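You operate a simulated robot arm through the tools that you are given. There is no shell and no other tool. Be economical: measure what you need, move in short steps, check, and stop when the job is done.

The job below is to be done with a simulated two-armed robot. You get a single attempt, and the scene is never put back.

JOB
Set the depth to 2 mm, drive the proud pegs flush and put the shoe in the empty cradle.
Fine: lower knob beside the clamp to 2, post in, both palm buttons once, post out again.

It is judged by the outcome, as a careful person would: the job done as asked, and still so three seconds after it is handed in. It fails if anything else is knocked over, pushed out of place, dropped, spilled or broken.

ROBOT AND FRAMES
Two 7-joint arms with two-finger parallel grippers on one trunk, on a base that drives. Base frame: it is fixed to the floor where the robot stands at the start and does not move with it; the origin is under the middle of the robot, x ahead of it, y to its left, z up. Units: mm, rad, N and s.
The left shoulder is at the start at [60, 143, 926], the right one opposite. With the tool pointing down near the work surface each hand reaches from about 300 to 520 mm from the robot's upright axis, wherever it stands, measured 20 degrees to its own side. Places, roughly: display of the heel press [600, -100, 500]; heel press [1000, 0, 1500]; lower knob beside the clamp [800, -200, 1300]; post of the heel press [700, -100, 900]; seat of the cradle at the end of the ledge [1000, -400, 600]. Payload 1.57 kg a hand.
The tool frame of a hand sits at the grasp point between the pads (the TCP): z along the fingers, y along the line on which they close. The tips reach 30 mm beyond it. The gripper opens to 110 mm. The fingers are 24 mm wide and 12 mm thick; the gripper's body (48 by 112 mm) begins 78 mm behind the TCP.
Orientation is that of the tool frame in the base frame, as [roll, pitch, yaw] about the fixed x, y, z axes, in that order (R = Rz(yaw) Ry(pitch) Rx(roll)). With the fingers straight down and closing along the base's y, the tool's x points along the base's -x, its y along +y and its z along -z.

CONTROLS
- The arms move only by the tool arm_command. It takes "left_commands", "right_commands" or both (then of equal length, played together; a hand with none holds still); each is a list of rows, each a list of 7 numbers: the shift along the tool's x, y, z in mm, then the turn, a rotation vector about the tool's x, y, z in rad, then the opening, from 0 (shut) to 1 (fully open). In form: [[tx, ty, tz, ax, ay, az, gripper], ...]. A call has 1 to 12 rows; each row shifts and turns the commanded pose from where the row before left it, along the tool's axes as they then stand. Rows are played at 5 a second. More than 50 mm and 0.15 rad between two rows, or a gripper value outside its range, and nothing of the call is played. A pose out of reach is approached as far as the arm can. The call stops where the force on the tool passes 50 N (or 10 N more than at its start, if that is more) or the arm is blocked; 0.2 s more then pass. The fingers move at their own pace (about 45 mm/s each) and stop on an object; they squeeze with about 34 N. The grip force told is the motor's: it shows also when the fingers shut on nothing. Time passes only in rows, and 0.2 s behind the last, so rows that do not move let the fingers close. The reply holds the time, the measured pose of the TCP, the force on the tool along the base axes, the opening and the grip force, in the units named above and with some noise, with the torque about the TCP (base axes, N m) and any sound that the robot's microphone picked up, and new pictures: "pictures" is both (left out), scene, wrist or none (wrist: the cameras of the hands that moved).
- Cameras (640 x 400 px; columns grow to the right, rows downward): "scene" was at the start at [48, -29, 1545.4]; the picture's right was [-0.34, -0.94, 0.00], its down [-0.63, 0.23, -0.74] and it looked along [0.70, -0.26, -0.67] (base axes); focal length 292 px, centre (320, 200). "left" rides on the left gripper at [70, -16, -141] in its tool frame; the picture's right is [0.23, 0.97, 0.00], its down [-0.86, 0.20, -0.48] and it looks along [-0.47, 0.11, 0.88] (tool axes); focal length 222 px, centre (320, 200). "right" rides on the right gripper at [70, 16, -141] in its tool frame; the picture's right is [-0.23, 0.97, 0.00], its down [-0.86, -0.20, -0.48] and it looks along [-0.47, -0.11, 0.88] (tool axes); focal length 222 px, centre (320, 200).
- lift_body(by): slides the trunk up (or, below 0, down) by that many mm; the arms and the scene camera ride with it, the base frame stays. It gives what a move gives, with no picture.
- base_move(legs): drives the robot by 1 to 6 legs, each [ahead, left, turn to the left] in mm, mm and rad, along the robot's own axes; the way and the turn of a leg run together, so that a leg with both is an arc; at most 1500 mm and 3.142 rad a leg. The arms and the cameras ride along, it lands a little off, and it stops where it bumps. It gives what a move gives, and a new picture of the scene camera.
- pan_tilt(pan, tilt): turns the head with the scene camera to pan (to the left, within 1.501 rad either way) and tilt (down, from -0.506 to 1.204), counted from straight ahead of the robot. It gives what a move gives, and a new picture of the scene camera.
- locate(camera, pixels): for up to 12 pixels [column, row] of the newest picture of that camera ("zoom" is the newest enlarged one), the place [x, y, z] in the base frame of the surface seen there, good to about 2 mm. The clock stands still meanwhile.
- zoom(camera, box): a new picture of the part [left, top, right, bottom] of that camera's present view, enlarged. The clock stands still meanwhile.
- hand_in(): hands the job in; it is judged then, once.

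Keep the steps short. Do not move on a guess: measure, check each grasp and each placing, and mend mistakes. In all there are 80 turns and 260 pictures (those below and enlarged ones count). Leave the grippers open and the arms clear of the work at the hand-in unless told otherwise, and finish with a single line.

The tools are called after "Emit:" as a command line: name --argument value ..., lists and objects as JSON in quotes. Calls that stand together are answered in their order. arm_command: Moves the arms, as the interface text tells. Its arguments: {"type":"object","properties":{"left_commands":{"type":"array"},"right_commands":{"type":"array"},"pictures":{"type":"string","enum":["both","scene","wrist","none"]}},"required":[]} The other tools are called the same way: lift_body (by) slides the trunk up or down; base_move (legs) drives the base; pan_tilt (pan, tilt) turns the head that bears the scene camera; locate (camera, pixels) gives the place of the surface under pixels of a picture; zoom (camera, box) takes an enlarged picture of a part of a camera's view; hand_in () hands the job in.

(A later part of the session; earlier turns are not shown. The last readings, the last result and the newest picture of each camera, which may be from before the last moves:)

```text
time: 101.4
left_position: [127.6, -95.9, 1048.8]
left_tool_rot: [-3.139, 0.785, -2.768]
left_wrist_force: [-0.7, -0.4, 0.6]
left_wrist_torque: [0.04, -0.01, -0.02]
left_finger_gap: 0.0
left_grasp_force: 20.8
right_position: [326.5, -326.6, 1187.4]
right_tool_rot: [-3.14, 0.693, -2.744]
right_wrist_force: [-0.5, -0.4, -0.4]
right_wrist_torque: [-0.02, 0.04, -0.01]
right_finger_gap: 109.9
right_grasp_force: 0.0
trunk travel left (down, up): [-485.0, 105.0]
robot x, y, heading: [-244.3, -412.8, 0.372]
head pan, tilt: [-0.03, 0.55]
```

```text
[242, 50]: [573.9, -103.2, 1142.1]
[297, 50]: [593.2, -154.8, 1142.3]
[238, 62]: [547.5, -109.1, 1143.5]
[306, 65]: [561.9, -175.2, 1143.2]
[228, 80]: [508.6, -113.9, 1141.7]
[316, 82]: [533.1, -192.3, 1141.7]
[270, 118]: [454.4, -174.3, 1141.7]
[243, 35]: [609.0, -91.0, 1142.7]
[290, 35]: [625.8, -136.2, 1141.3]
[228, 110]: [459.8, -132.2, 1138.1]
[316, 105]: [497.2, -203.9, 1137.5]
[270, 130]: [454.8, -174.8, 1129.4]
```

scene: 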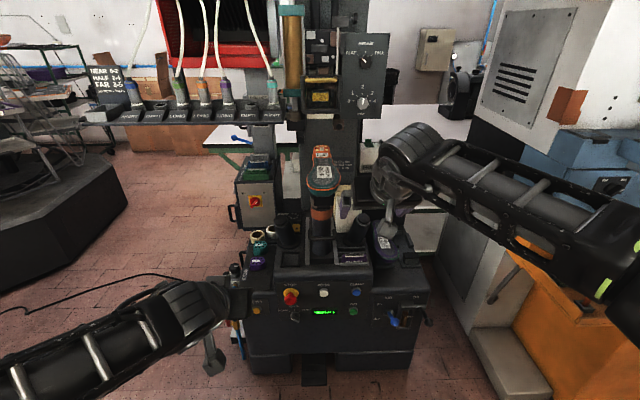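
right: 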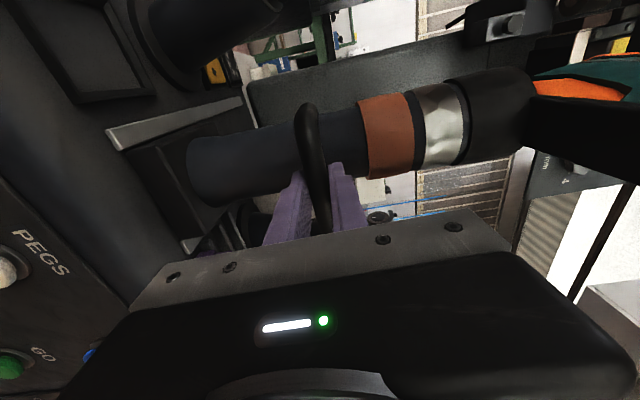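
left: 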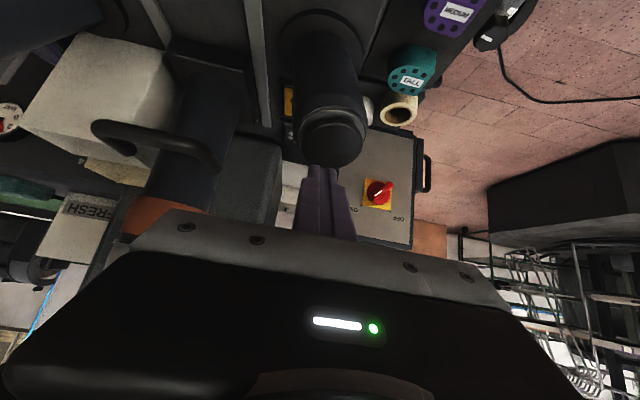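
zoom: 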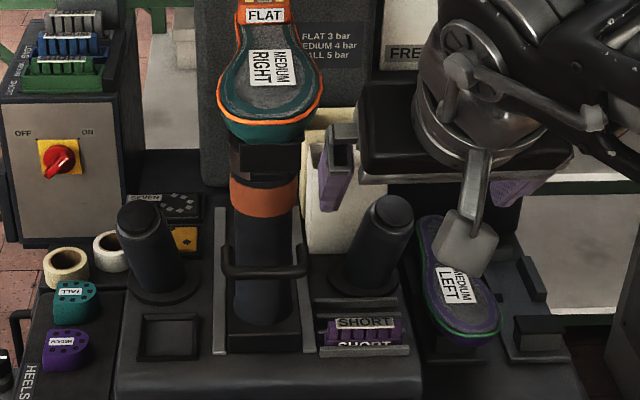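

The waist at n≈490 is about 62 mm wide, centred at u≈331. I'll slide the base 91 mm left, then 300 mm forward, so the open fingers are over the waist.

Emit:
base_move --legs '[[0, 91, 0], [300, 0, 0]]'

Emit:
arm_command --right_commands '[[0, 0, 0, 0, 0, 0, 1]]' --pictures "wrist"

```text
time: 104.2
left_position: [374.2, 98.8, 1046.8]
left_tool_rot: [-3.14, 0.783, -2.767]
left_wrist_force: [-0.7, 0.2, 0.6]
left_wrist_torque: [-0.02, -0.01, 0.01]
left_finger_gap: 0.2
left_grasp_force: 20.8
right_position: [573.7, -130.4, 1186.7]
right_tool_rot: [-3.139, 0.695, -2.746]
right_wrist_force: [0.0, 0.0, -0.3]
right_wrist_torque: [-0.01, -0.03, 0.0]
right_finger_gap: 110.0
right_grasp_force: 0.0
trunk travel left (down, up): [-485.0, 105.0]
robot x, y, heading: [1.0, -218.6, 0.374]
head pan, tilt: [-0.03, 0.55]
```

scene: 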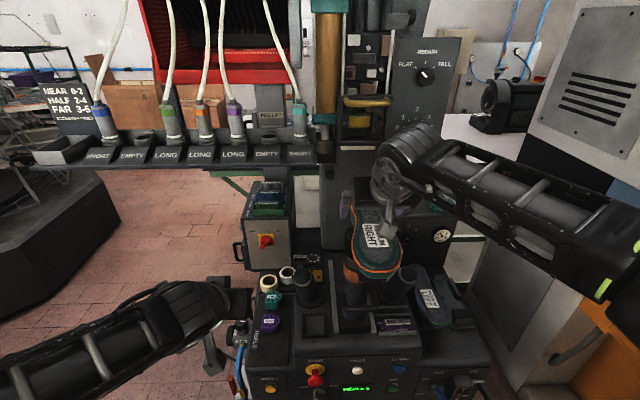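

```text
time: 104.6
left_position: [373.4, 100.1, 1048.2]
left_tool_rot: [-3.14, 0.784, -2.766]
left_wrist_force: [0.6, -0.8, 0.0]
left_wrist_torque: [0.0, -0.01, 0.0]
left_finger_gap: 0.0
left_grasp_force: 21.5
right_position: [573.0, -130.7, 1186.5]
right_tool_rot: [-3.138, 0.693, -2.742]
right_wrist_force: [-0.4, -0.1, 0.4]
right_wrist_torque: [0.02, 0.0, -0.01]
right_finger_gap: 110.2
right_grasp_force: 0.0
trunk travel left (down, up): [-485.0, 105.0]
robot x, y, heading: [2.6, -221.0, 0.376]
head pan, tilt: [-0.03, 0.55]
```

right: 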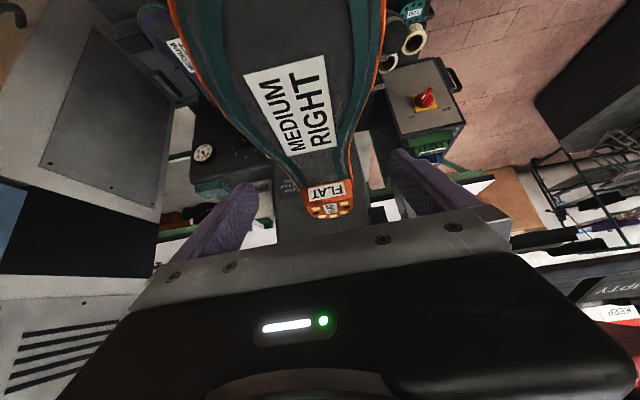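

Centred (u=328.6). I'll descend 70 mm with the fingers either side.

Emit:
arm_command --right_commands '[[15, -2, 18, 0, 0, 0, 1], [15, 0, 18, 0, 0, 0, 1], [15, 0, 18, 0, 0, 0, 1], [0, 0, 0, 0, 0, 0, 1]]' --pictures "both"

Emit:
zoom --camera "scene" --box '[320, 170, 460, 280]'

Emit:
zoom --camera "right" --box '[220, 120, 420, 245]'

```text
time: 105.6
left_position: [373.1, 100.0, 1048.7]
left_tool_rot: [-3.14, 0.785, -2.767]
left_wrist_force: [0.5, -0.3, 0.4]
left_wrist_torque: [-0.01, 0.04, -0.01]
left_finger_gap: 0.0
left_grasp_force: 20.9
right_position: [573.7, -132.4, 1116.3]
right_tool_rot: [-3.14, 0.693, -2.745]
right_wrist_force: [-0.1, -0.6, -0.3]
right_wrist_torque: [-0.01, -0.02, -0.01]
right_finger_gap: 109.8
right_grasp_force: 0.2
trunk travel left (down, up): [-485.0, 105.0]
robot x, y, heading: [1.8, -216.8, 0.378]
head pan, tilt: [-0.03, 0.55]
```

scene: 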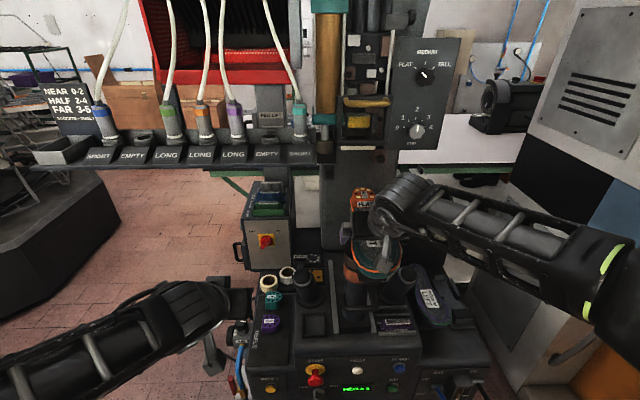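
right: 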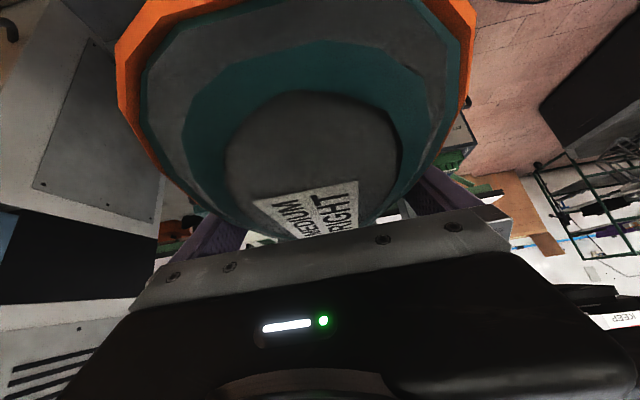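

```text
3.64 times, centred on (390, 225) of scene
```

zoom: 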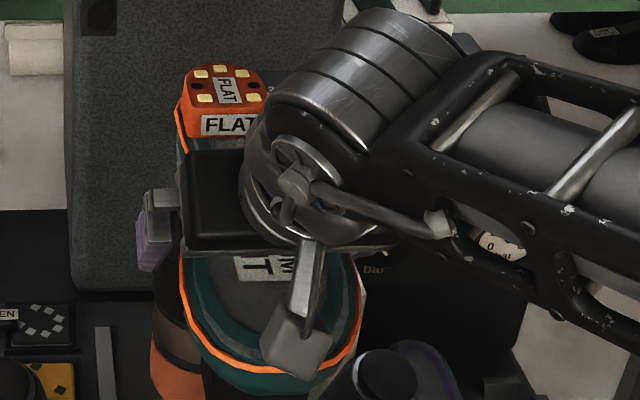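

```text
3.20 times, centred on (320, 182) of right
```

zoom: 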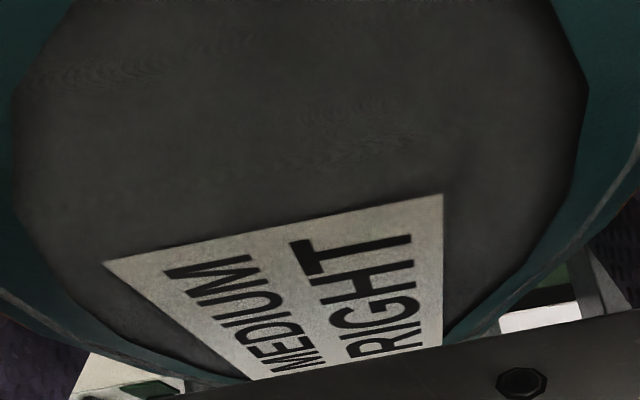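

The pegs are seen flush in the heel. The fingers are either side of the waist, so I'll close.

Emit:
arm_command --right_commands '[[0, 0, 0, 0, 0, 0, 0.7], [0, 0, 0, 0, 0, 0, 0.3], [0, 0, 0, 0, 0, 0, 0.3], [0, 0, 0, 0, 0, 0, 0.3], [0, 0, 0, 0, 0, 0, 0.3]]' --pictures "wrist"

```text
time: 106.8
left_position: [373.5, 100.1, 1046.7]
left_tool_rot: [-3.139, 0.784, -2.766]
left_wrist_force: [-0.3, -0.1, 0.2]
left_wrist_torque: [0.01, 0.02, 0.0]
left_finger_gap: 0.0
left_grasp_force: 20.9
right_position: [574.2, -131.7, 1117.2]
right_tool_rot: [-3.14, 0.696, -2.745]
right_wrist_force: [-1.2, 3.9, 1.5]
right_wrist_torque: [0.15, 0.03, 0.08]
right_finger_gap: 90.5
right_grasp_force: 33.8
trunk travel left (down, up): [-485.0, 105.0]
robot x, y, heading: [1.1, -216.4, 0.373]
head pan, tilt: [-0.03, 0.55]
```

right: 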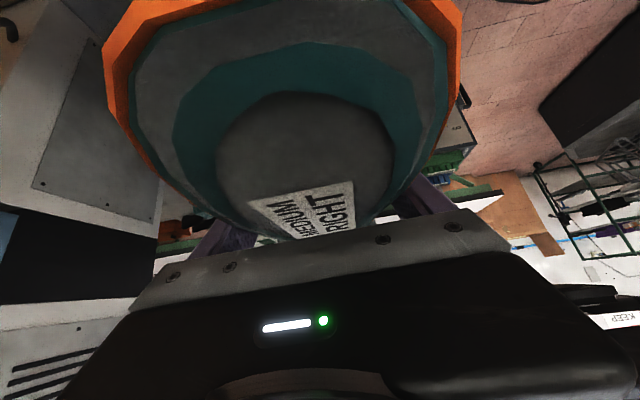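

Gripped at 90 mm with 34 N. I'll lift 25 mm with the trunk and check the force and whether the shoe comes free.

Emit:
lift_body --by 25

Emit:
zoom --camera "scene" --box '[320, 170, 460, 300]'

```text
time: 107.5
left_position: [374.5, 101.2, 1073.7]
left_tool_rot: [-3.14, 0.783, -2.766]
left_wrist_force: [-0.5, -0.1, -0.5]
left_wrist_torque: [-0.01, -0.03, 0.01]
left_finger_gap: 0.0
left_grasp_force: 21.4
right_position: [575.5, -130.9, 1140.3]
right_tool_rot: [-3.139, 0.693, -2.745]
right_wrist_force: [2.9, 2.8, -6.5]
right_wrist_torque: [0.15, -0.07, 0.17]
right_finger_gap: 85.0
right_grasp_force: 33.6
trunk travel left (down, up): [-510.0, 80.0]
robot x, y, heading: [1.2, -214.5, 0.377]
head pan, tilt: [-0.03, 0.55]
```

```text
3.08 times, centred on (390, 235) of scene
```

zoom: 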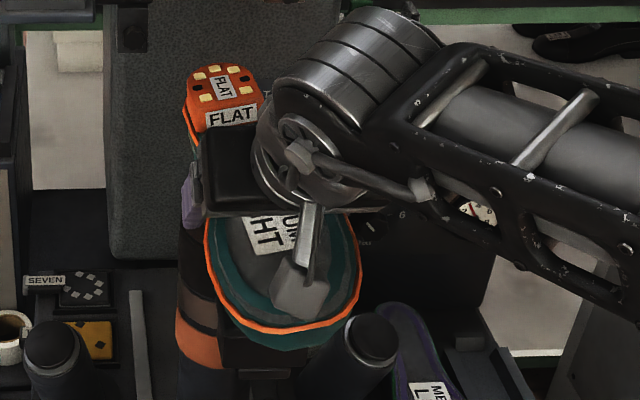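

The gap went from 90 to 85 mm, which may mean slip. I'll check whether the sole rose.

Emit:
locate --camera "zoom" --pixels '[[240, 260], [230, 290], [330, 260], [225, 90], [232, 118], [265, 340]]'

```text
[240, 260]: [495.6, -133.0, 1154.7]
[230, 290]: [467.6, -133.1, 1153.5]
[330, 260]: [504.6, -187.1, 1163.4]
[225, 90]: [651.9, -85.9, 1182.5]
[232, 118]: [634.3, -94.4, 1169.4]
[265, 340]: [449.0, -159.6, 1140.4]
```

The sole rose unevenly: heel +25, toe +12. I'll look at the contact in the wrist camera before deciding.

Emit:
arm_command --right_commands '[[0, 0, 0, 0, 0, 0, 0.3]]' --pictures "both"

Emit:
zoom --camera "scene" --box '[340, 180, 420, 290]'

```text
time: 107.9
left_position: [373.0, 100.3, 1071.4]
left_tool_rot: [-3.14, 0.784, -2.765]
left_wrist_force: [-0.1, 0.4, -0.6]
left_wrist_torque: [0.0, -0.01, 0.03]
left_finger_gap: 0.0
left_grasp_force: 21.0
right_position: [575.0, -131.8, 1140.9]
right_tool_rot: [-3.141, 0.694, -2.745]
right_wrist_force: [3.0, 4.5, -6.2]
right_wrist_torque: [0.22, -0.06, 0.24]
right_finger_gap: 85.1
right_grasp_force: 34.0
trunk travel left (down, up): [-510.0, 80.0]
robot x, y, heading: [-0.0, -219.9, 0.374]
head pan, tilt: [-0.03, 0.55]
```

scene: 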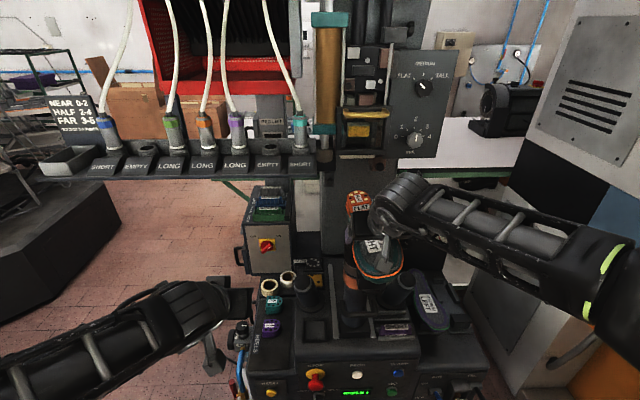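
right: 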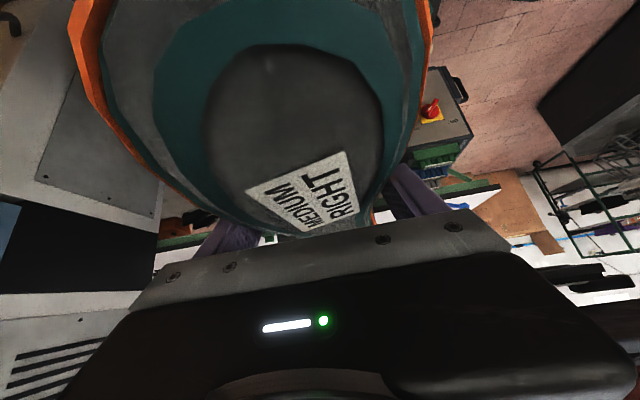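

```text
3.64 times, centred on (380, 235) of scene
```

zoom: 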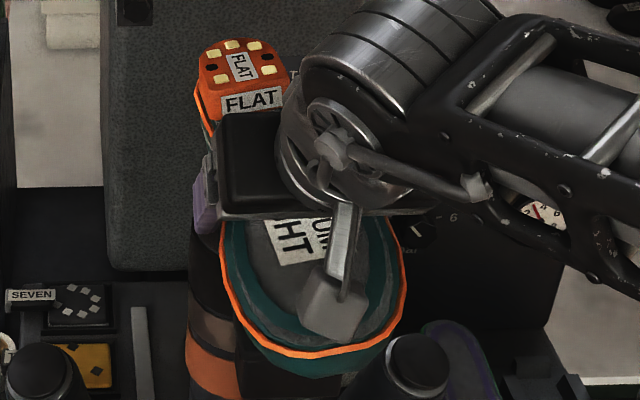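

The grip is shallow and the shoe is tilting, so I'll set it back down on the last, release, and regrasp deeper with a steeper hand.

Emit:
lift_body --by -25

Emit:
arm_command --right_commands '[[0, 0, 0, 0, 0, 0, 0.9], [0, 0, 0, 0, 0, 0, 1], [0, 0, 0, 0, 0, 0, 1], [-15, 0, -18, 0, 0, 0, 1], [-15, 0, -18, 0, 0, 0, 1], [-15, 0, -18, 0, 0, 0, 1], [-8, 0, -9, 0, 0, 0, 1]]' --pictures "both"

Emit:
locate --camera "right" --pixels '[[300, 120], [320, 150], [260, 40], [340, 40], [328, 188], [300, 80]]'

```text
time: 108.6
left_position: [372.2, 98.8, 1049.7]
left_tool_rot: [-3.139, 0.787, -2.767]
left_wrist_force: [-1.9, 0.5, -0.5]
left_wrist_torque: [0.0, 0.02, 0.02]
left_finger_gap: 0.3
left_grasp_force: 21.8
right_position: [576.4, -133.4, 1121.5]
right_tool_rot: [-3.14, 0.71, -2.75]
right_wrist_force: [11.0, -2.2, 36.5]
right_wrist_torque: [0.13, 1.36, 0.35]
right_finger_gap: 86.5
right_grasp_force: 33.9
trunk travel left (down, up): [-485.0, 105.0]
robot x, y, heading: [1.4, -219.7, 0.375]
head pan, tilt: [-0.03, 0.55]
```

```text
time: 110.2
left_position: [372.8, 99.7, 1047.5]
left_tool_rot: [3.141, 0.784, -2.767]
left_wrist_force: [0.5, 0.2, 0.4]
left_wrist_torque: [-0.01, 0.01, 0.05]
left_finger_gap: 0.0
left_grasp_force: 21.2
right_position: [576.2, -133.1, 1199.4]
right_tool_rot: [-3.141, 0.696, -2.745]
right_wrist_force: [0.4, 0.9, -0.3]
right_wrist_torque: [0.0, 0.02, 0.01]
right_finger_gap: 109.9
right_grasp_force: 0.1
trunk travel left (down, up): [-485.0, 105.0]
robot x, y, heading: [6.3, -216.3, 0.368]
head pan, tilt: [-0.03, 0.55]
```

scene: 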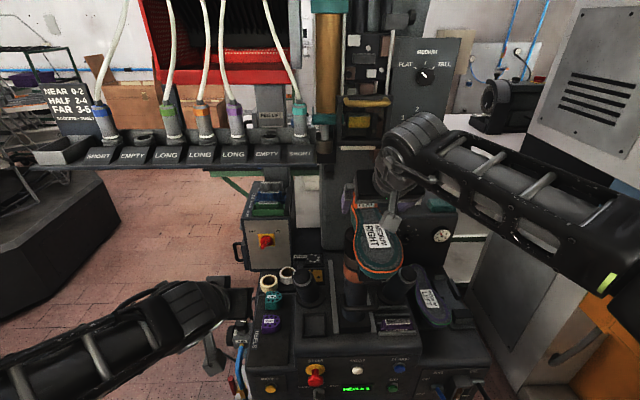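
right: 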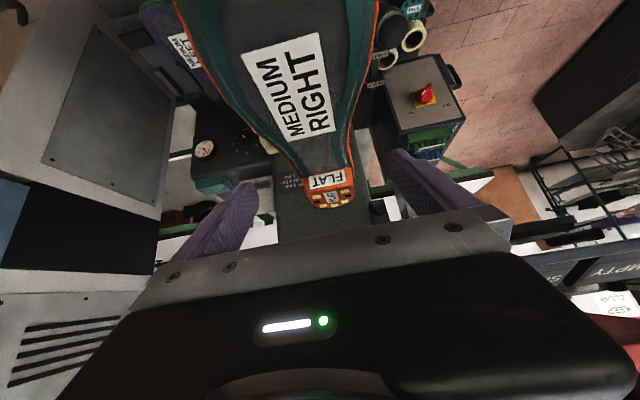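

```text
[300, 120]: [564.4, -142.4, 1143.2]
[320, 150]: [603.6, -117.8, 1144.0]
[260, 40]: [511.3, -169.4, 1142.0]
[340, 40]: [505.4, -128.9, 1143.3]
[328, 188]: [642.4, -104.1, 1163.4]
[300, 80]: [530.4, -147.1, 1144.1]
```

The shoe is seated again (sole z≈1143). I'll steepen the hand to 0.35 rad from vertical and descend deeper to z≈1092.

Emit:
arm_command --right_commands '[[0, 0, 0, 0, 0.115, 0, 1], [0, 0, 0, 0, 0.115, 0, 1], [0, 0, 0, 0, 0.115, 0, 1], [10, 0, 28, 0, 0, 0, 1], [8, 0, 22, 0, 0, 0, 1], [0, 0, 0, 0, 0, 0, 1]]' --pictures "both"

```text
time: 111.6
left_position: [373.0, 100.4, 1048.0]
left_tool_rot: [-3.14, 0.783, -2.765]
left_wrist_force: [0.2, 0.2, 0.2]
left_wrist_torque: [0.02, 0.01, -0.01]
left_finger_gap: 0.2
left_grasp_force: 21.4
right_position: [575.3, -130.9, 1135.8]
right_tool_rot: [-3.139, 0.35, -2.745]
right_wrist_force: [0.0, -0.2, -0.9]
right_wrist_torque: [0.01, 0.03, 0.04]
right_finger_gap: 110.1
right_grasp_force: 0.1
right hand out of reach, approached as far as the arm can: row 3
trunk travel left (down, up): [-485.0, 105.0]
robot x, y, heading: [2.1, -213.6, 0.376]
head pan, tilt: [-0.03, 0.55]
```

scene: 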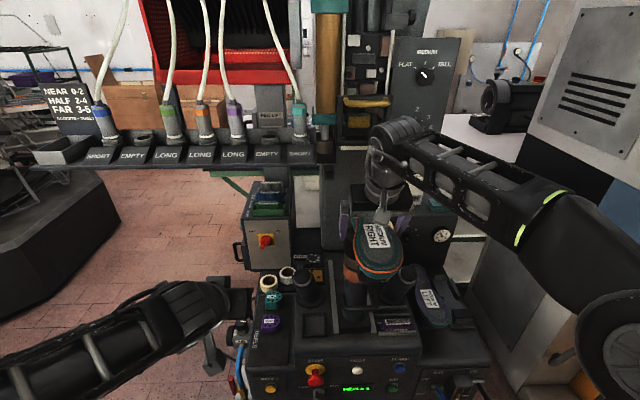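
right: 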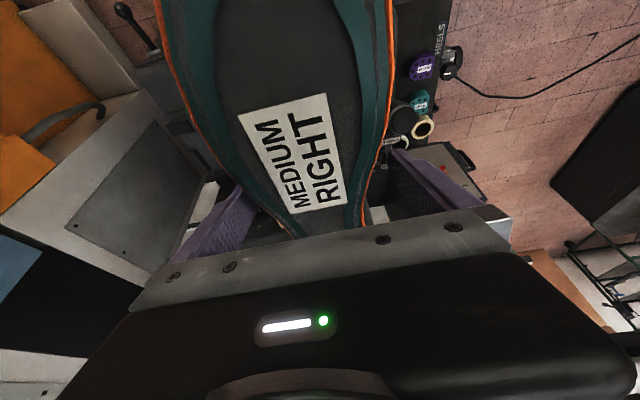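

The fingers straddle the shoe cleanly, so I'll descend another 43 mm and close.

Emit:
arm_command --right_commands '[[7, -2, 20, 0, 0, 0, 1], [8, 0, 20, 0, 0, 0, 1], [0, 0, 0, 0, 0, 0, 0.7], [0, 0, 0, 0, 0, 0, 0.3], [0, 0, 0, 0, 0, 0, 0.3], [0, 0, 0, 0, 0, 0, 0.3], [0, 0, 0, 0, 0, 0, 0.3]]' --pictures "both"

```text
time: 113.2
left_position: [373.3, 99.8, 1047.1]
left_tool_rot: [-3.14, 0.785, -2.767]
left_wrist_force: [1.2, 0.4, -0.2]
left_wrist_torque: [0.04, -0.03, -0.01]
left_finger_gap: 0.3
left_grasp_force: 21.7
right_position: [574.9, -133.4, 1092.9]
right_tool_rot: [-3.14, 0.351, -2.747]
right_wrist_force: [0.1, -1.8, 0.6]
right_wrist_torque: [0.03, -0.19, -0.12]
right_finger_gap: 86.3
right_grasp_force: 34.6
trunk travel left (down, up): [-485.0, 105.0]
robot x, y, heading: [3.3, -214.0, 0.377]
head pan, tilt: [-0.03, 0.55]
```

scene: 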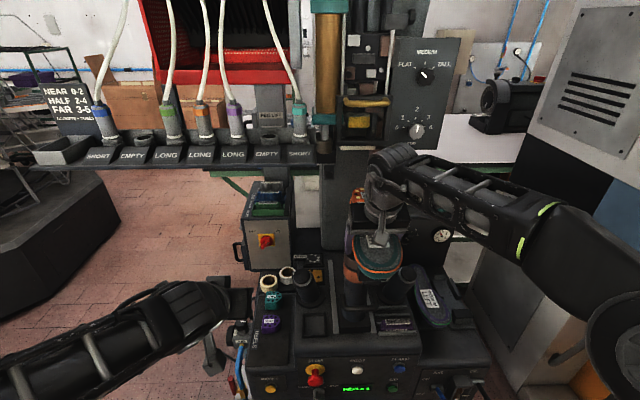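
right: 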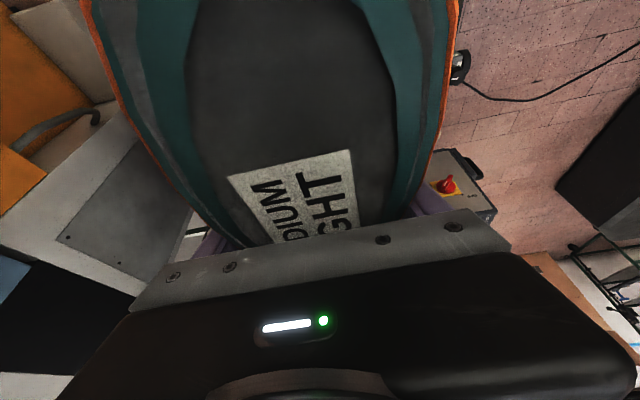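

Gripped 50 mm below the sole with 34.6 N. I'll lift 40 mm by trunk and check.

Emit:
lift_body --by 40

Emit:
arm_command --right_commands '[[0, 0, 0, 0, 0, 0, 0.3]]' --pictures "both"

Emit:
zoom --camera "scene" --box '[320, 180, 420, 300]'

Emit:
locate --camera "right" --pixels '[[300, 190], [300, 120], [250, 100], [350, 100], [300, 50], [340, 190]]'

```text
time: 114.0
left_position: [373.7, 100.6, 1087.6]
left_tool_rot: [-3.141, 0.783, -2.765]
left_wrist_force: [-0.3, -1.3, -0.7]
left_wrist_torque: [0.02, 0.01, 0.0]
left_finger_gap: 0.0
left_grasp_force: 21.3
right_position: [575.2, -133.6, 1133.4]
right_tool_rot: [-3.138, 0.349, -2.746]
right_wrist_force: [-0.6, -0.1, -6.9]
right_wrist_torque: [-0.1, 0.17, -0.01]
right_finger_gap: 86.7
right_grasp_force: 33.7
trunk travel left (down, up): [-525.0, 65.0]
robot x, y, heading: [6.4, -218.3, 0.37]
head pan, tilt: [-0.03, 0.55]
```

```text
time: 114.4
left_position: [373.7, 100.2, 1087.6]
left_tool_rot: [-3.14, 0.784, -2.766]
left_wrist_force: [-0.7, 0.3, 1.0]
left_wrist_torque: [0.02, 0.01, -0.01]
left_finger_gap: 0.0
left_grasp_force: 21.4
right_position: [575.5, -132.5, 1133.4]
right_tool_rot: [-3.14, 0.349, -2.746]
right_wrist_force: [0.0, -0.7, -7.7]
right_wrist_torque: [-0.11, 0.23, -0.01]
right_finger_gap: 86.4
right_grasp_force: 34.0
trunk travel left (down, up): [-525.0, 65.0]
robot x, y, heading: [1.4, -215.6, 0.379]
head pan, tilt: [-0.03, 0.55]
```

scene: 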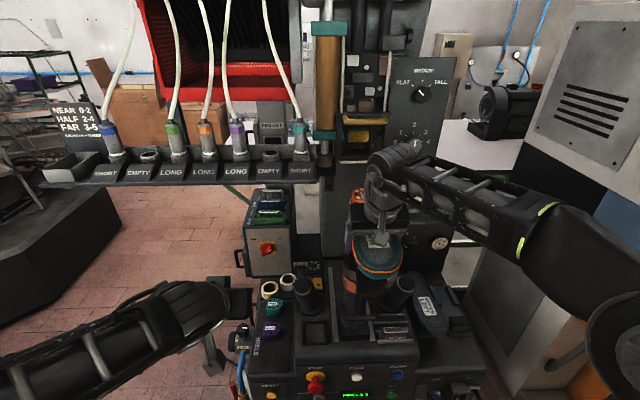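
right: 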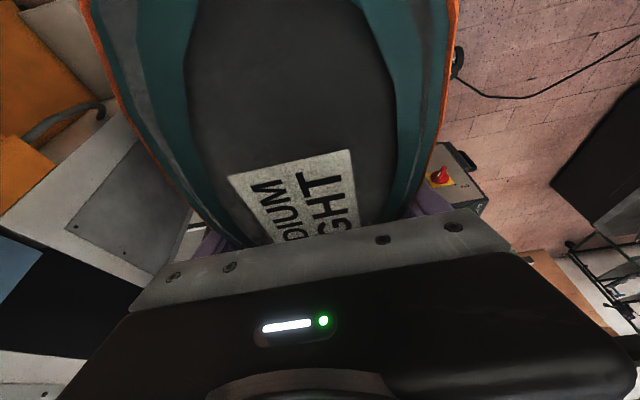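

```text
3.33 times, centred on (370, 240) of scene
```

zoom: 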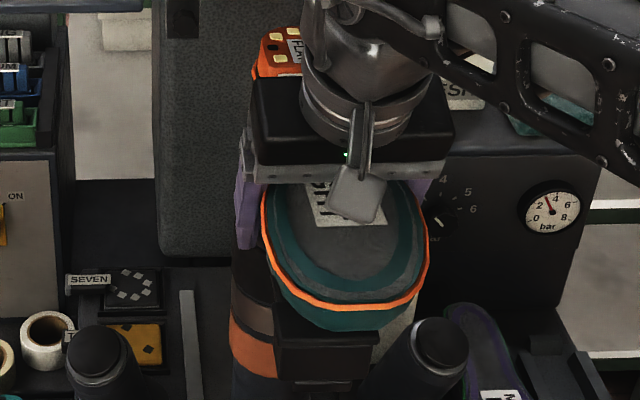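

```text
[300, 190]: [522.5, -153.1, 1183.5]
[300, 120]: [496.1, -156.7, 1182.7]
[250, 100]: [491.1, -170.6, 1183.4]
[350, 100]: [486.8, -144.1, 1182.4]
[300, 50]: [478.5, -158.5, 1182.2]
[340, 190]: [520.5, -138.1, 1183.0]
```

The shoe came up level (sole 1183, weight about 7.3 N). I'll lift further, 63 mm with the trunk and then some with the arm, to clear the last.

Emit:
lift_body --by 63

Emit:
arm_command --right_commands '[[-7, 0, -19, 0, 0, 0, 0.3], [-7, 0, -19, 0, 0, 0, 0.3], [0, 0, 0, 0, 0, 0, 0.3]]' --pictures "both"

Emit:
zoom --camera "scene" --box '[320, 180, 440, 310]'

```text
time: 115.5
left_position: [373.9, 100.6, 1150.4]
left_tool_rot: [-3.14, 0.784, -2.766]
left_wrist_force: [0.2, -0.2, -0.2]
left_wrist_torque: [0.03, 0.02, 0.04]
left_finger_gap: 0.2
left_grasp_force: 21.2
right_position: [575.9, -133.9, 1196.2]
right_tool_rot: [-3.14, 0.348, -2.743]
right_wrist_force: [0.3, 0.5, -7.2]
right_wrist_torque: [-0.09, 0.22, 0.0]
right_finger_gap: 86.5
right_grasp_force: 34.1
trunk travel left (down, up): [-588.0, 2.0]
robot x, y, heading: [0.3, -216.8, 0.376]
head pan, tilt: [-0.03, 0.55]
```

```text
time: 116.2
left_position: [373.8, 101.7, 1150.5]
left_tool_rot: [-3.139, 0.783, -2.768]
left_wrist_force: [0.3, 0.0, 0.0]
left_wrist_torque: [0.02, 0.01, 0.06]
left_finger_gap: 0.0
left_grasp_force: 21.3
right_position: [576.2, -133.4, 1237.8]
right_tool_rot: [-3.14, 0.35, -2.744]
right_wrist_force: [-0.8, 0.0, -7.8]
right_wrist_torque: [-0.1, 0.19, -0.01]
right_finger_gap: 86.4
right_grasp_force: 33.5
trunk travel left (down, up): [-588.0, 2.0]
robot x, y, heading: [0.7, -213.6, 0.378]
head pan, tilt: [-0.03, 0.55]
```

scene: 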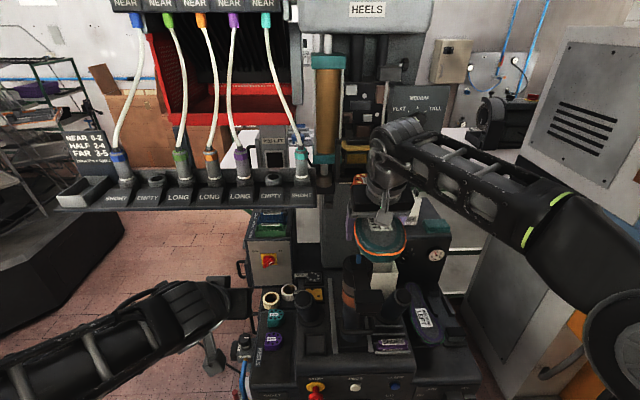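
right: 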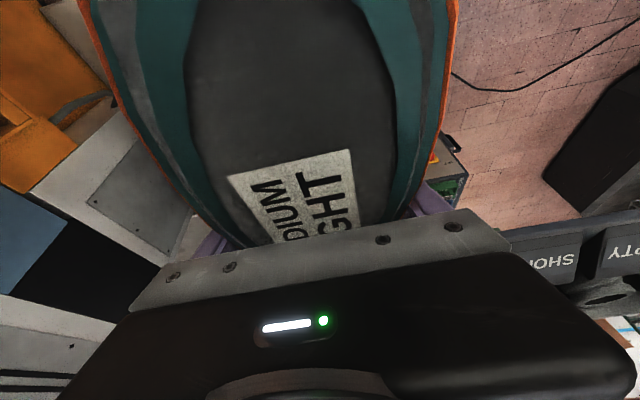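

```text
3.08 times, centred on (380, 245) of scene
```

zoom: 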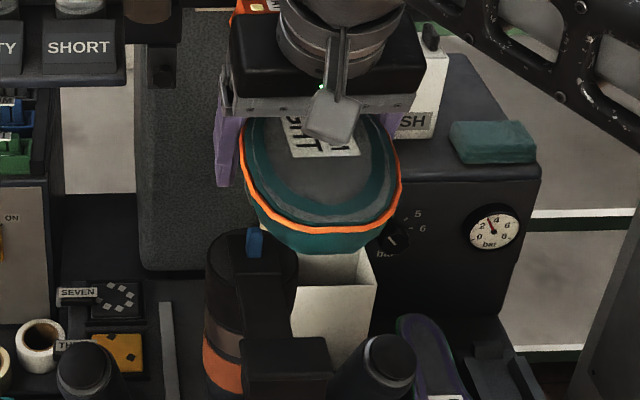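

The shoe is clear of the last (post top and pin visible below it). I'll back off 300 mm and measure the LEFT shoe in its cradle and the empty cradle for the target pose.

Emit:
base_move --legs '[[-300, 0, 0]]'

Emit:
pan_tilt --pan -0.35 --tilt 0.65

Emit:
zoom --camera "scene" --box '[220, 130, 420, 255]'

```text
time: 118.3
left_position: [92.1, -12.8, 1150.8]
left_tool_rot: [-3.139, 0.783, -2.767]
left_wrist_force: [0.5, -0.6, 0.4]
left_wrist_torque: [0.0, -0.02, 0.0]
left_finger_gap: 0.0
left_grasp_force: 21.5
right_position: [293.9, -245.0, 1236.6]
right_tool_rot: [-3.139, 0.351, -2.749]
right_wrist_force: [-0.1, -0.3, -7.6]
right_wrist_torque: [-0.09, 0.19, 0.0]
right_finger_gap: 86.4
right_grasp_force: 33.8
trunk travel left (down, up): [-588.0, 2.0]
robot x, y, heading: [-277.0, -327.3, 0.371]
head pan, tilt: [-0.03, 0.55]
```

scene: 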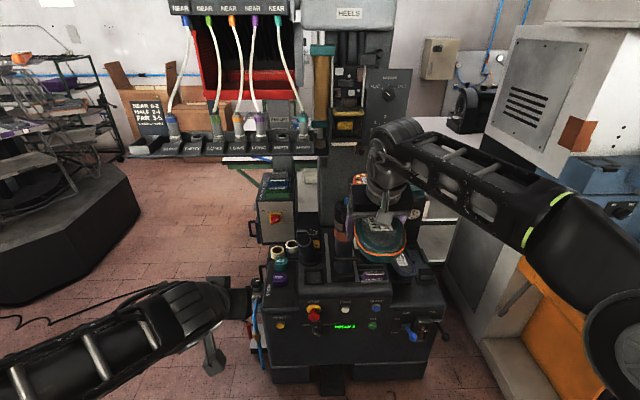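

```text
time: 119.1
left_position: [93.0, -11.7, 1150.4]
left_tool_rot: [-3.14, 0.783, -2.766]
left_wrist_force: [-0.6, 0.1, -0.7]
left_wrist_torque: [0.01, 0.0, 0.03]
left_finger_gap: 0.0
left_grasp_force: 21.5
right_position: [295.8, -244.1, 1236.1]
right_tool_rot: [-3.139, 0.348, -2.75]
right_wrist_force: [-0.2, -0.4, -7.1]
right_wrist_torque: [-0.08, 0.2, 0.02]
right_finger_gap: 86.3
right_grasp_force: 34.2
trunk travel left (down, up): [-588.0, 2.0]
robot x, y, heading: [-275.8, -327.0, 0.37]
head pan, tilt: [-0.351, 0.649]
```

scene: 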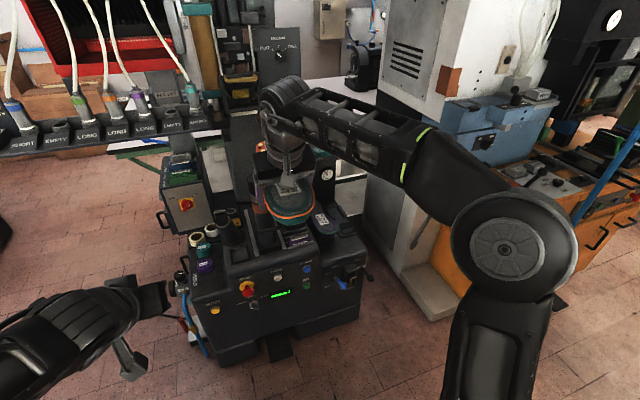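

```text
3.20 times, centred on (320, 192) of scene
```

zoom: 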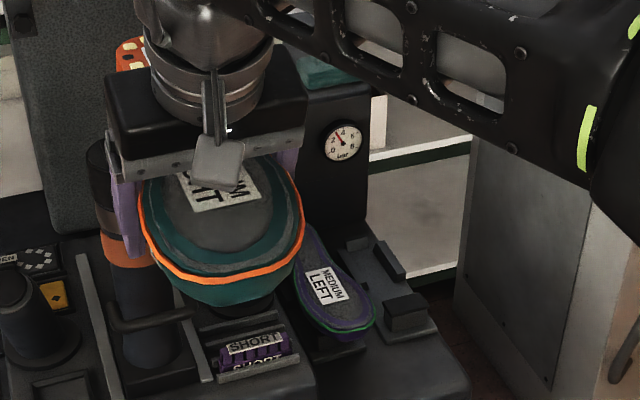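

Before moving right I'll measure the cabinet and orange machine on that side, so the right arm's elbow has space.

Emit:
locate --camera "scene" --pixels '[[384, 240], [410, 262], [400, 200], [430, 300], [440, 250], [375, 190], [420, 55], [470, 115], [500, 235], [315, 210], [330, 232], [345, 225]]'

Emit:
locate --camera "zoom" --pixels '[[330, 335], [310, 240], [373, 320], [297, 290], [345, 285], [405, 318], [395, 265], [360, 243], [385, 345], [375, 285], [345, 260], [400, 295]]'

```text
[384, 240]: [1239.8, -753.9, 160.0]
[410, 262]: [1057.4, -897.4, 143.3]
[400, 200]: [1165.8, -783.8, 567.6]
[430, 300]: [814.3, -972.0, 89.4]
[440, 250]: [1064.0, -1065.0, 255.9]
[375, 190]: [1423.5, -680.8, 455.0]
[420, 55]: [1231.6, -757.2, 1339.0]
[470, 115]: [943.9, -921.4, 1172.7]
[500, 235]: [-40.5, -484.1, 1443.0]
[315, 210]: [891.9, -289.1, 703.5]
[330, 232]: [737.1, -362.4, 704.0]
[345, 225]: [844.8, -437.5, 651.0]
```

```text
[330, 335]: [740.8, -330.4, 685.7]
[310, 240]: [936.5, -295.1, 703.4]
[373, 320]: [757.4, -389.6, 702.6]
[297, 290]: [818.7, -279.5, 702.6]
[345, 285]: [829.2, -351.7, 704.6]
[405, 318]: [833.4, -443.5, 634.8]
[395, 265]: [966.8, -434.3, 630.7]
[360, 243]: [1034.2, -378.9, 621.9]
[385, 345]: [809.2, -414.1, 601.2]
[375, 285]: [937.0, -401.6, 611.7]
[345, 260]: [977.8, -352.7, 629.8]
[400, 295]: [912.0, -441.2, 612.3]
```

The cabinet starts at u≥1150, so there's room. I'll retract the left hand, slide the base right 387 mm, and re-measure the empty cradle from there.

Emit:
arm_command --left_commands '[[28, 0, -28, 0, 0, 0, 0.5], [28, 0, -28, 0, 0, 0, 1], [28, 0, -28, 0, 0, 0, 1], [28, 0, -28, 0, 0, 0, 1], [0, 0, 0, 0, 0, 0, 1]]' --pictures "none"

Emit:
base_move --legs '[[0, -387, 0]]'

Emit:
pan_tilt --pan 0.05 --tilt 0.65

Emit:
zoom --camera "scene" --box '[250, 130, 450, 255]'

```text
time: 120.3
left_position: [-25.4, -69.5, 1196.3]
left_tool_rot: [3.141, 0.779, -2.77]
left_wrist_force: [-0.2, -0.3, 0.6]
left_wrist_torque: [-0.03, 0.01, -0.01]
left_finger_gap: 101.9
left_grasp_force: 0.0
left hand out of reach, approached as far as the arm can: row 2, 3, 4
right_position: [295.3, -244.5, 1236.8]
right_tool_rot: [-3.141, 0.35, -2.75]
right_wrist_force: [0.4, 0.9, -7.5]
right_wrist_torque: [-0.07, 0.18, 0.0]
right_finger_gap: 86.2
right_grasp_force: 33.8
trunk travel left (down, up): [-588.0, 2.0]
robot x, y, heading: [-279.9, -327.7, 0.373]
head pan, tilt: [-0.351, 0.649]
```

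```text
time: 122.8
left_position: [115.2, -430.5, 1197.1]
left_tool_rot: [-3.141, 0.781, -2.768]
left_wrist_force: [1.0, -0.4, 0.6]
left_wrist_torque: [0.01, 0.0, -0.01]
left_finger_gap: 110.1
left_grasp_force: 0.1
right_position: [435.7, -606.9, 1237.9]
right_tool_rot: [-3.14, 0.349, -2.747]
right_wrist_force: [-0.3, -0.1, -7.1]
right_wrist_torque: [-0.07, 0.21, 0.0]
right_finger_gap: 86.3
right_grasp_force: 34.1
trunk travel left (down, up): [-588.0, 2.0]
robot x, y, heading: [-134.9, -691.4, 0.375]
head pan, tilt: [-0.351, 0.649]
```

scene: 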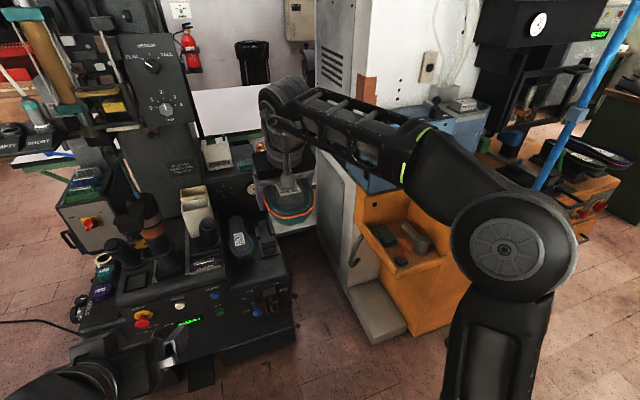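

```text
time: 123.6
left_position: [116.3, -430.3, 1196.7]
left_tool_rot: [-3.141, 0.781, -2.765]
left_wrist_force: [0.2, -0.5, 0.1]
left_wrist_torque: [0.02, 0.01, 0.02]
left_finger_gap: 110.2
left_grasp_force: 0.2
right_position: [437.4, -606.4, 1236.9]
right_tool_rot: [-3.139, 0.348, -2.746]
right_wrist_force: [0.0, 0.4, -7.9]
right_wrist_torque: [-0.12, 0.22, -0.02]
right_finger_gap: 86.0
right_grasp_force: 34.0
trunk travel left (down, up): [-588.0, 2.0]
robot x, y, heading: [-138.8, -689.5, 0.375]
head pan, tilt: [0.051, 0.649]
```

scene: 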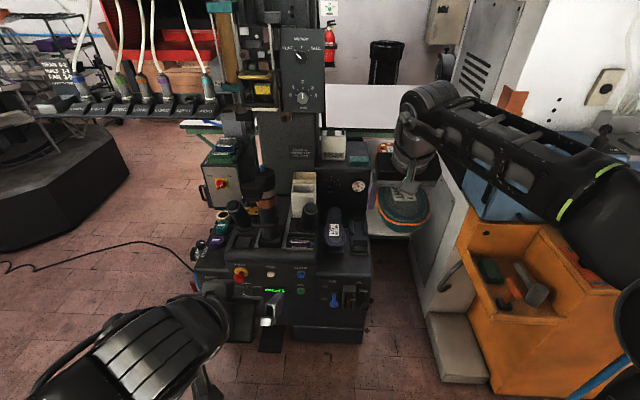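

```text
3.20 times, centred on (350, 192) of scene
```

zoom: 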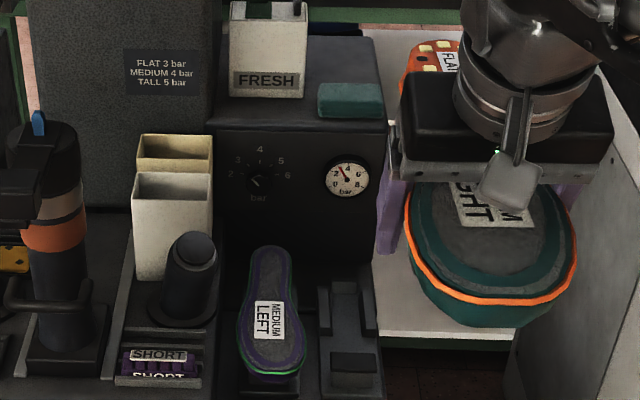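

Clear view of both cradles. I'll zoom in and measure them.

Emit:
zoom --camera "scene" --box '[312, 200, 376, 260]'

Emit:
locate --camera "scene" --pixels '[[335, 209], [334, 215], [326, 235], [344, 237], [334, 246], [348, 225], [366, 225], [357, 220], [360, 244], [351, 244], [369, 244], [358, 232]]'

```text
6.67 times, centred on (344, 230) of scene
```

zoom: 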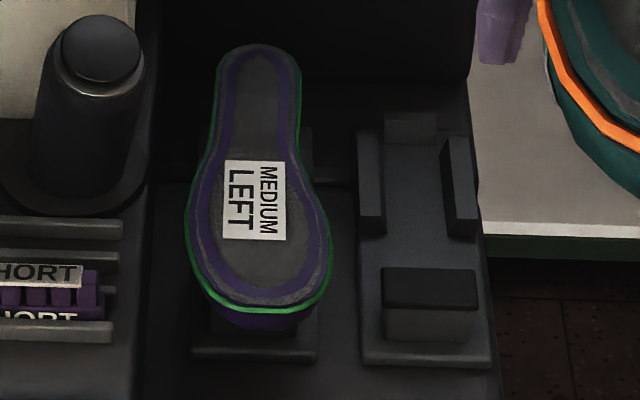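

```text
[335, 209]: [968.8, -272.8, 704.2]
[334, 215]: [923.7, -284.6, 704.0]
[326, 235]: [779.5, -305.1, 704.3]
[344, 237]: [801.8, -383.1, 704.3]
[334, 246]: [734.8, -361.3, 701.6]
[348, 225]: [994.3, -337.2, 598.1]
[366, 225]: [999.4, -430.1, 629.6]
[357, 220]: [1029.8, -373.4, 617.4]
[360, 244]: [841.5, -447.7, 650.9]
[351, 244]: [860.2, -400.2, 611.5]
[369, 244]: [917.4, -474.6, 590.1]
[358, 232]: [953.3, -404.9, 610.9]
```

Emit:
locate --camera "zoom" --pixels '[[262, 49], [262, 300], [193, 235], [329, 250], [222, 90], [299, 90], [195, 350], [315, 350], [364, 358], [488, 356], [388, 272], [474, 272]]'

Emit:
locate --camera "zoom" --pixels '[[388, 303], [474, 306], [368, 136], [383, 230], [377, 215], [447, 142], [462, 215], [452, 225], [388, 120], [435, 120], [410, 140], [410, 220]]'

```text
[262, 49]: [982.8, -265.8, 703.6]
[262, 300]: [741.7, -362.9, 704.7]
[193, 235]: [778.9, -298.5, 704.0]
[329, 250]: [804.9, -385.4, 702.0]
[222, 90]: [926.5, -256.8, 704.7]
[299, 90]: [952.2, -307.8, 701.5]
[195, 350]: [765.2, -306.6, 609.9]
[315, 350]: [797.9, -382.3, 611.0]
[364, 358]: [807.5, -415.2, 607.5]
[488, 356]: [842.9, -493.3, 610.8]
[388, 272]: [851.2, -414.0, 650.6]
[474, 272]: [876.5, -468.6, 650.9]
```

```text
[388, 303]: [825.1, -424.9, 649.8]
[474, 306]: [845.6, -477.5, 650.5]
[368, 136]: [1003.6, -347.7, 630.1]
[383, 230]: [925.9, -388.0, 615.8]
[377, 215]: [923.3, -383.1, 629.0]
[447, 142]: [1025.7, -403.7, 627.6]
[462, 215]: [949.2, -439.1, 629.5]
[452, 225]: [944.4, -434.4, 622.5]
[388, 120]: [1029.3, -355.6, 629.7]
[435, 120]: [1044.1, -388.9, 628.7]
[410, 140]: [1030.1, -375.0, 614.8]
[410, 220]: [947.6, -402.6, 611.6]
```

Target for the RIGHT shoe, by analogy with the LEFT: TCP n≈688, u≈722, z≈654. The fingers fit between the front block (ends n=647) and the walls (start n=720). First, here in free space, I'll lower the arm 200 mm and extend 46 mm.

Emit:
arm_command --right_commands '[[14, 0, 37.6, 0, 0, 0, 0.3], [14, 0, 37.6, 0, 0, 0, 0.3], [14, 0, 37.6, 0, 0, 0, 0.3], [13.5, 0, 37.6, 0, 0, 0, 0.3], [13.5, 0, 37.6, 0, 0, 0, 0.3], [-21.5, 0, 8, 0, 0, 0, 0.3], [-21.5, 0, 8, 0, 0, 0, 0.3], [0, 0, 0, 0, 0, 0, 0.3]]' --pictures "none"

Emit:
base_move --legs '[[300, 0, -0.004]]'

```text
time: 125.4
left_position: [114.3, -430.1, 1197.2]
left_tool_rot: [-3.141, 0.78, -2.766]
left_wrist_force: [-0.7, 0.8, 0.1]
left_wrist_torque: [0.02, 0.03, -0.01]
left_finger_gap: 110.1
left_grasp_force: 0.1
right_position: [478.0, -589.3, 1036.2]
right_tool_rot: [-3.141, 0.348, -2.745]
right_wrist_force: [-0.6, 0.4, -7.2]
right_wrist_torque: [-0.1, 0.16, 0.0]
right_finger_gap: 85.7
right_grasp_force: 34.3
trunk travel left (down, up): [-588.0, 2.0]
robot x, y, heading: [-137.9, -688.9, 0.368]
head pan, tilt: [0.051, 0.649]
```

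```text
time: 127.5
left_position: [396.6, -324.4, 1196.8]
left_tool_rot: [3.141, 0.779, -2.776]
left_wrist_force: [-0.3, -0.3, -0.1]
left_wrist_torque: [0.0, 0.03, 0.01]
left_finger_gap: 109.8
left_grasp_force: 0.1
right_position: [756.5, -484.8, 1034.8]
right_tool_rot: [-3.139, 0.347, -2.754]
right_wrist_force: [-0.4, -0.1, -7.6]
right_wrist_torque: [-0.1, 0.2, 0.03]
right_finger_gap: 85.6
right_grasp_force: 34.5
trunk travel left (down, up): [-588.0, 2.0]
robot x, y, heading: [136.9, -583.9, 0.369]
head pan, tilt: [0.051, 0.649]
```

scene: 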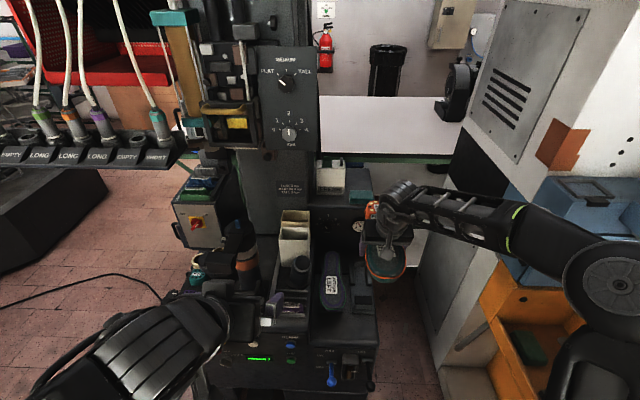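

TCP is at n=531, u=725. I'll drive the remaining 155 mm (robot to n≈72, short of the earlier contact).

Emit:
base_move --legs '[[153, 2, 0]]'

Emit:
lift_body --by -250

Emit:
pan_tilt --pan -0.15 --tilt 0.6

```text
time: 128.9
left_position: [539.9, -267.7, 1196.9]
left_tool_rot: [-3.141, 0.78, -2.775]
left_wrist_force: [0.1, 1.1, 0.7]
left_wrist_torque: [0.0, 0.03, 0.02]
left_finger_gap: 110.1
left_grasp_force: 0.0
right_position: [899.6, -427.8, 1034.1]
right_tool_rot: [-3.141, 0.347, -2.755]
right_wrist_force: [1.0, 0.3, -6.7]
right_wrist_torque: [-0.13, 0.23, -0.02]
right_finger_gap: 85.3
right_grasp_force: 33.7
trunk travel left (down, up): [-588.0, 2.0]
robot x, y, heading: [283.1, -523.8, 0.369]
head pan, tilt: [0.051, 0.649]
```

scene: 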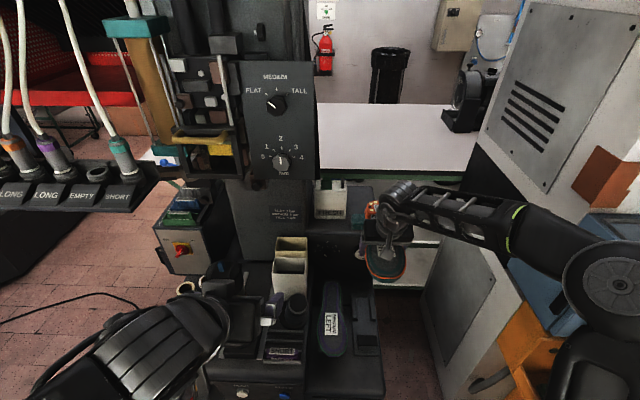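

```text
time: 131.4
left_position: [539.2, -267.9, 946.1]
left_tool_rot: [3.141, 0.779, -2.774]
left_wrist_force: [-0.4, 0.9, -0.8]
left_wrist_torque: [0.03, -0.02, -0.01]
left_finger_gap: 110.0
left_grasp_force: 0.1
right_position: [898.9, -429.1, 785.2]
right_tool_rot: [-3.14, 0.347, -2.755]
right_wrist_force: [-0.2, -0.1, -6.0]
right_wrist_torque: [-0.09, 0.18, 0.02]
right_finger_gap: 85.4
right_grasp_force: 34.6
trunk travel left (down, up): [-338.0, 252.0]
robot x, y, heading: [284.6, -524.6, 0.361]
head pan, tilt: [0.051, 0.649]
```

```text
time: 132.2
left_position: [538.5, -265.8, 946.5]
left_tool_rot: [-3.142, 0.779, -2.774]
left_wrist_force: [0.8, 0.3, -0.4]
left_wrist_torque: [-0.01, -0.01, -0.04]
left_finger_gap: 109.9
left_grasp_force: 0.0
right_position: [899.5, -428.2, 786.5]
right_tool_rot: [-3.141, 0.348, -2.754]
right_wrist_force: [0.5, -0.1, -8.5]
right_wrist_torque: [-0.09, 0.17, -0.04]
right_finger_gap: 85.4
right_grasp_force: 34.2
trunk travel left (down, up): [-338.0, 252.0]
robot x, y, heading: [284.9, -525.3, 0.362]
head pan, tilt: [-0.15, 0.6]
```

scene: 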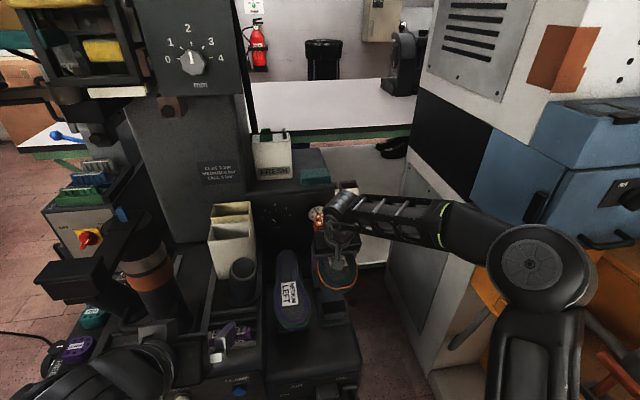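

TCP is at n=684, u=724, z=786. I'll measure the shoe itself in this view against its target before lowering.

Emit:
zoom --camera "scene" --box '[260, 180, 400, 330]'

Emit:
arm_command --right_commands '[[0, 0, 0, 0, 0, 0, 0.3]]' --pictures "wrist"

```text
2.67 times, centred on (330, 255) of scene
```

zoom: 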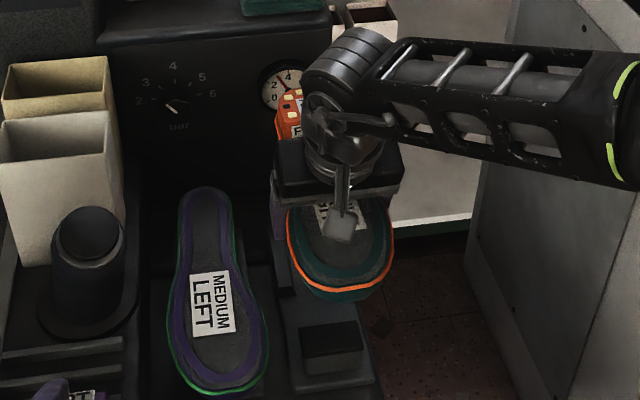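

```text
time: 132.6
left_position: [539.5, -267.1, 946.4]
left_tool_rot: [3.141, 0.78, -2.776]
left_wrist_force: [0.4, -0.4, 0.3]
left_wrist_torque: [0.0, -0.03, 0.0]
left_finger_gap: 110.1
left_grasp_force: 0.1
right_position: [900.1, -428.3, 783.2]
right_tool_rot: [-3.14, 0.347, -2.754]
right_wrist_force: [0.0, 0.6, -7.7]
right_wrist_torque: [-0.09, 0.16, -0.03]
right_finger_gap: 85.6
right_grasp_force: 33.6
trunk travel left (down, up): [-338.0, 252.0]
robot x, y, heading: [283.1, -522.5, 0.365]
head pan, tilt: [-0.15, 0.6]
5 turns are left
```

right: 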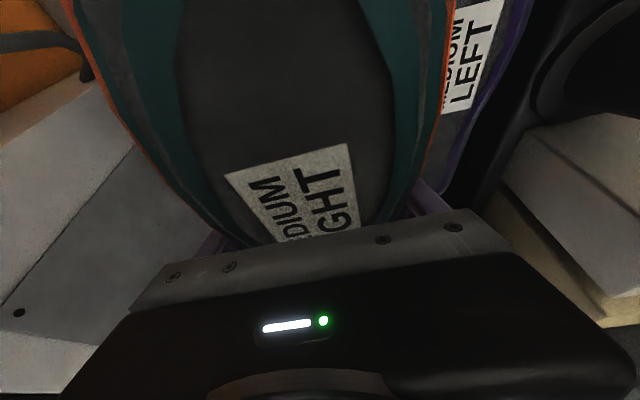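

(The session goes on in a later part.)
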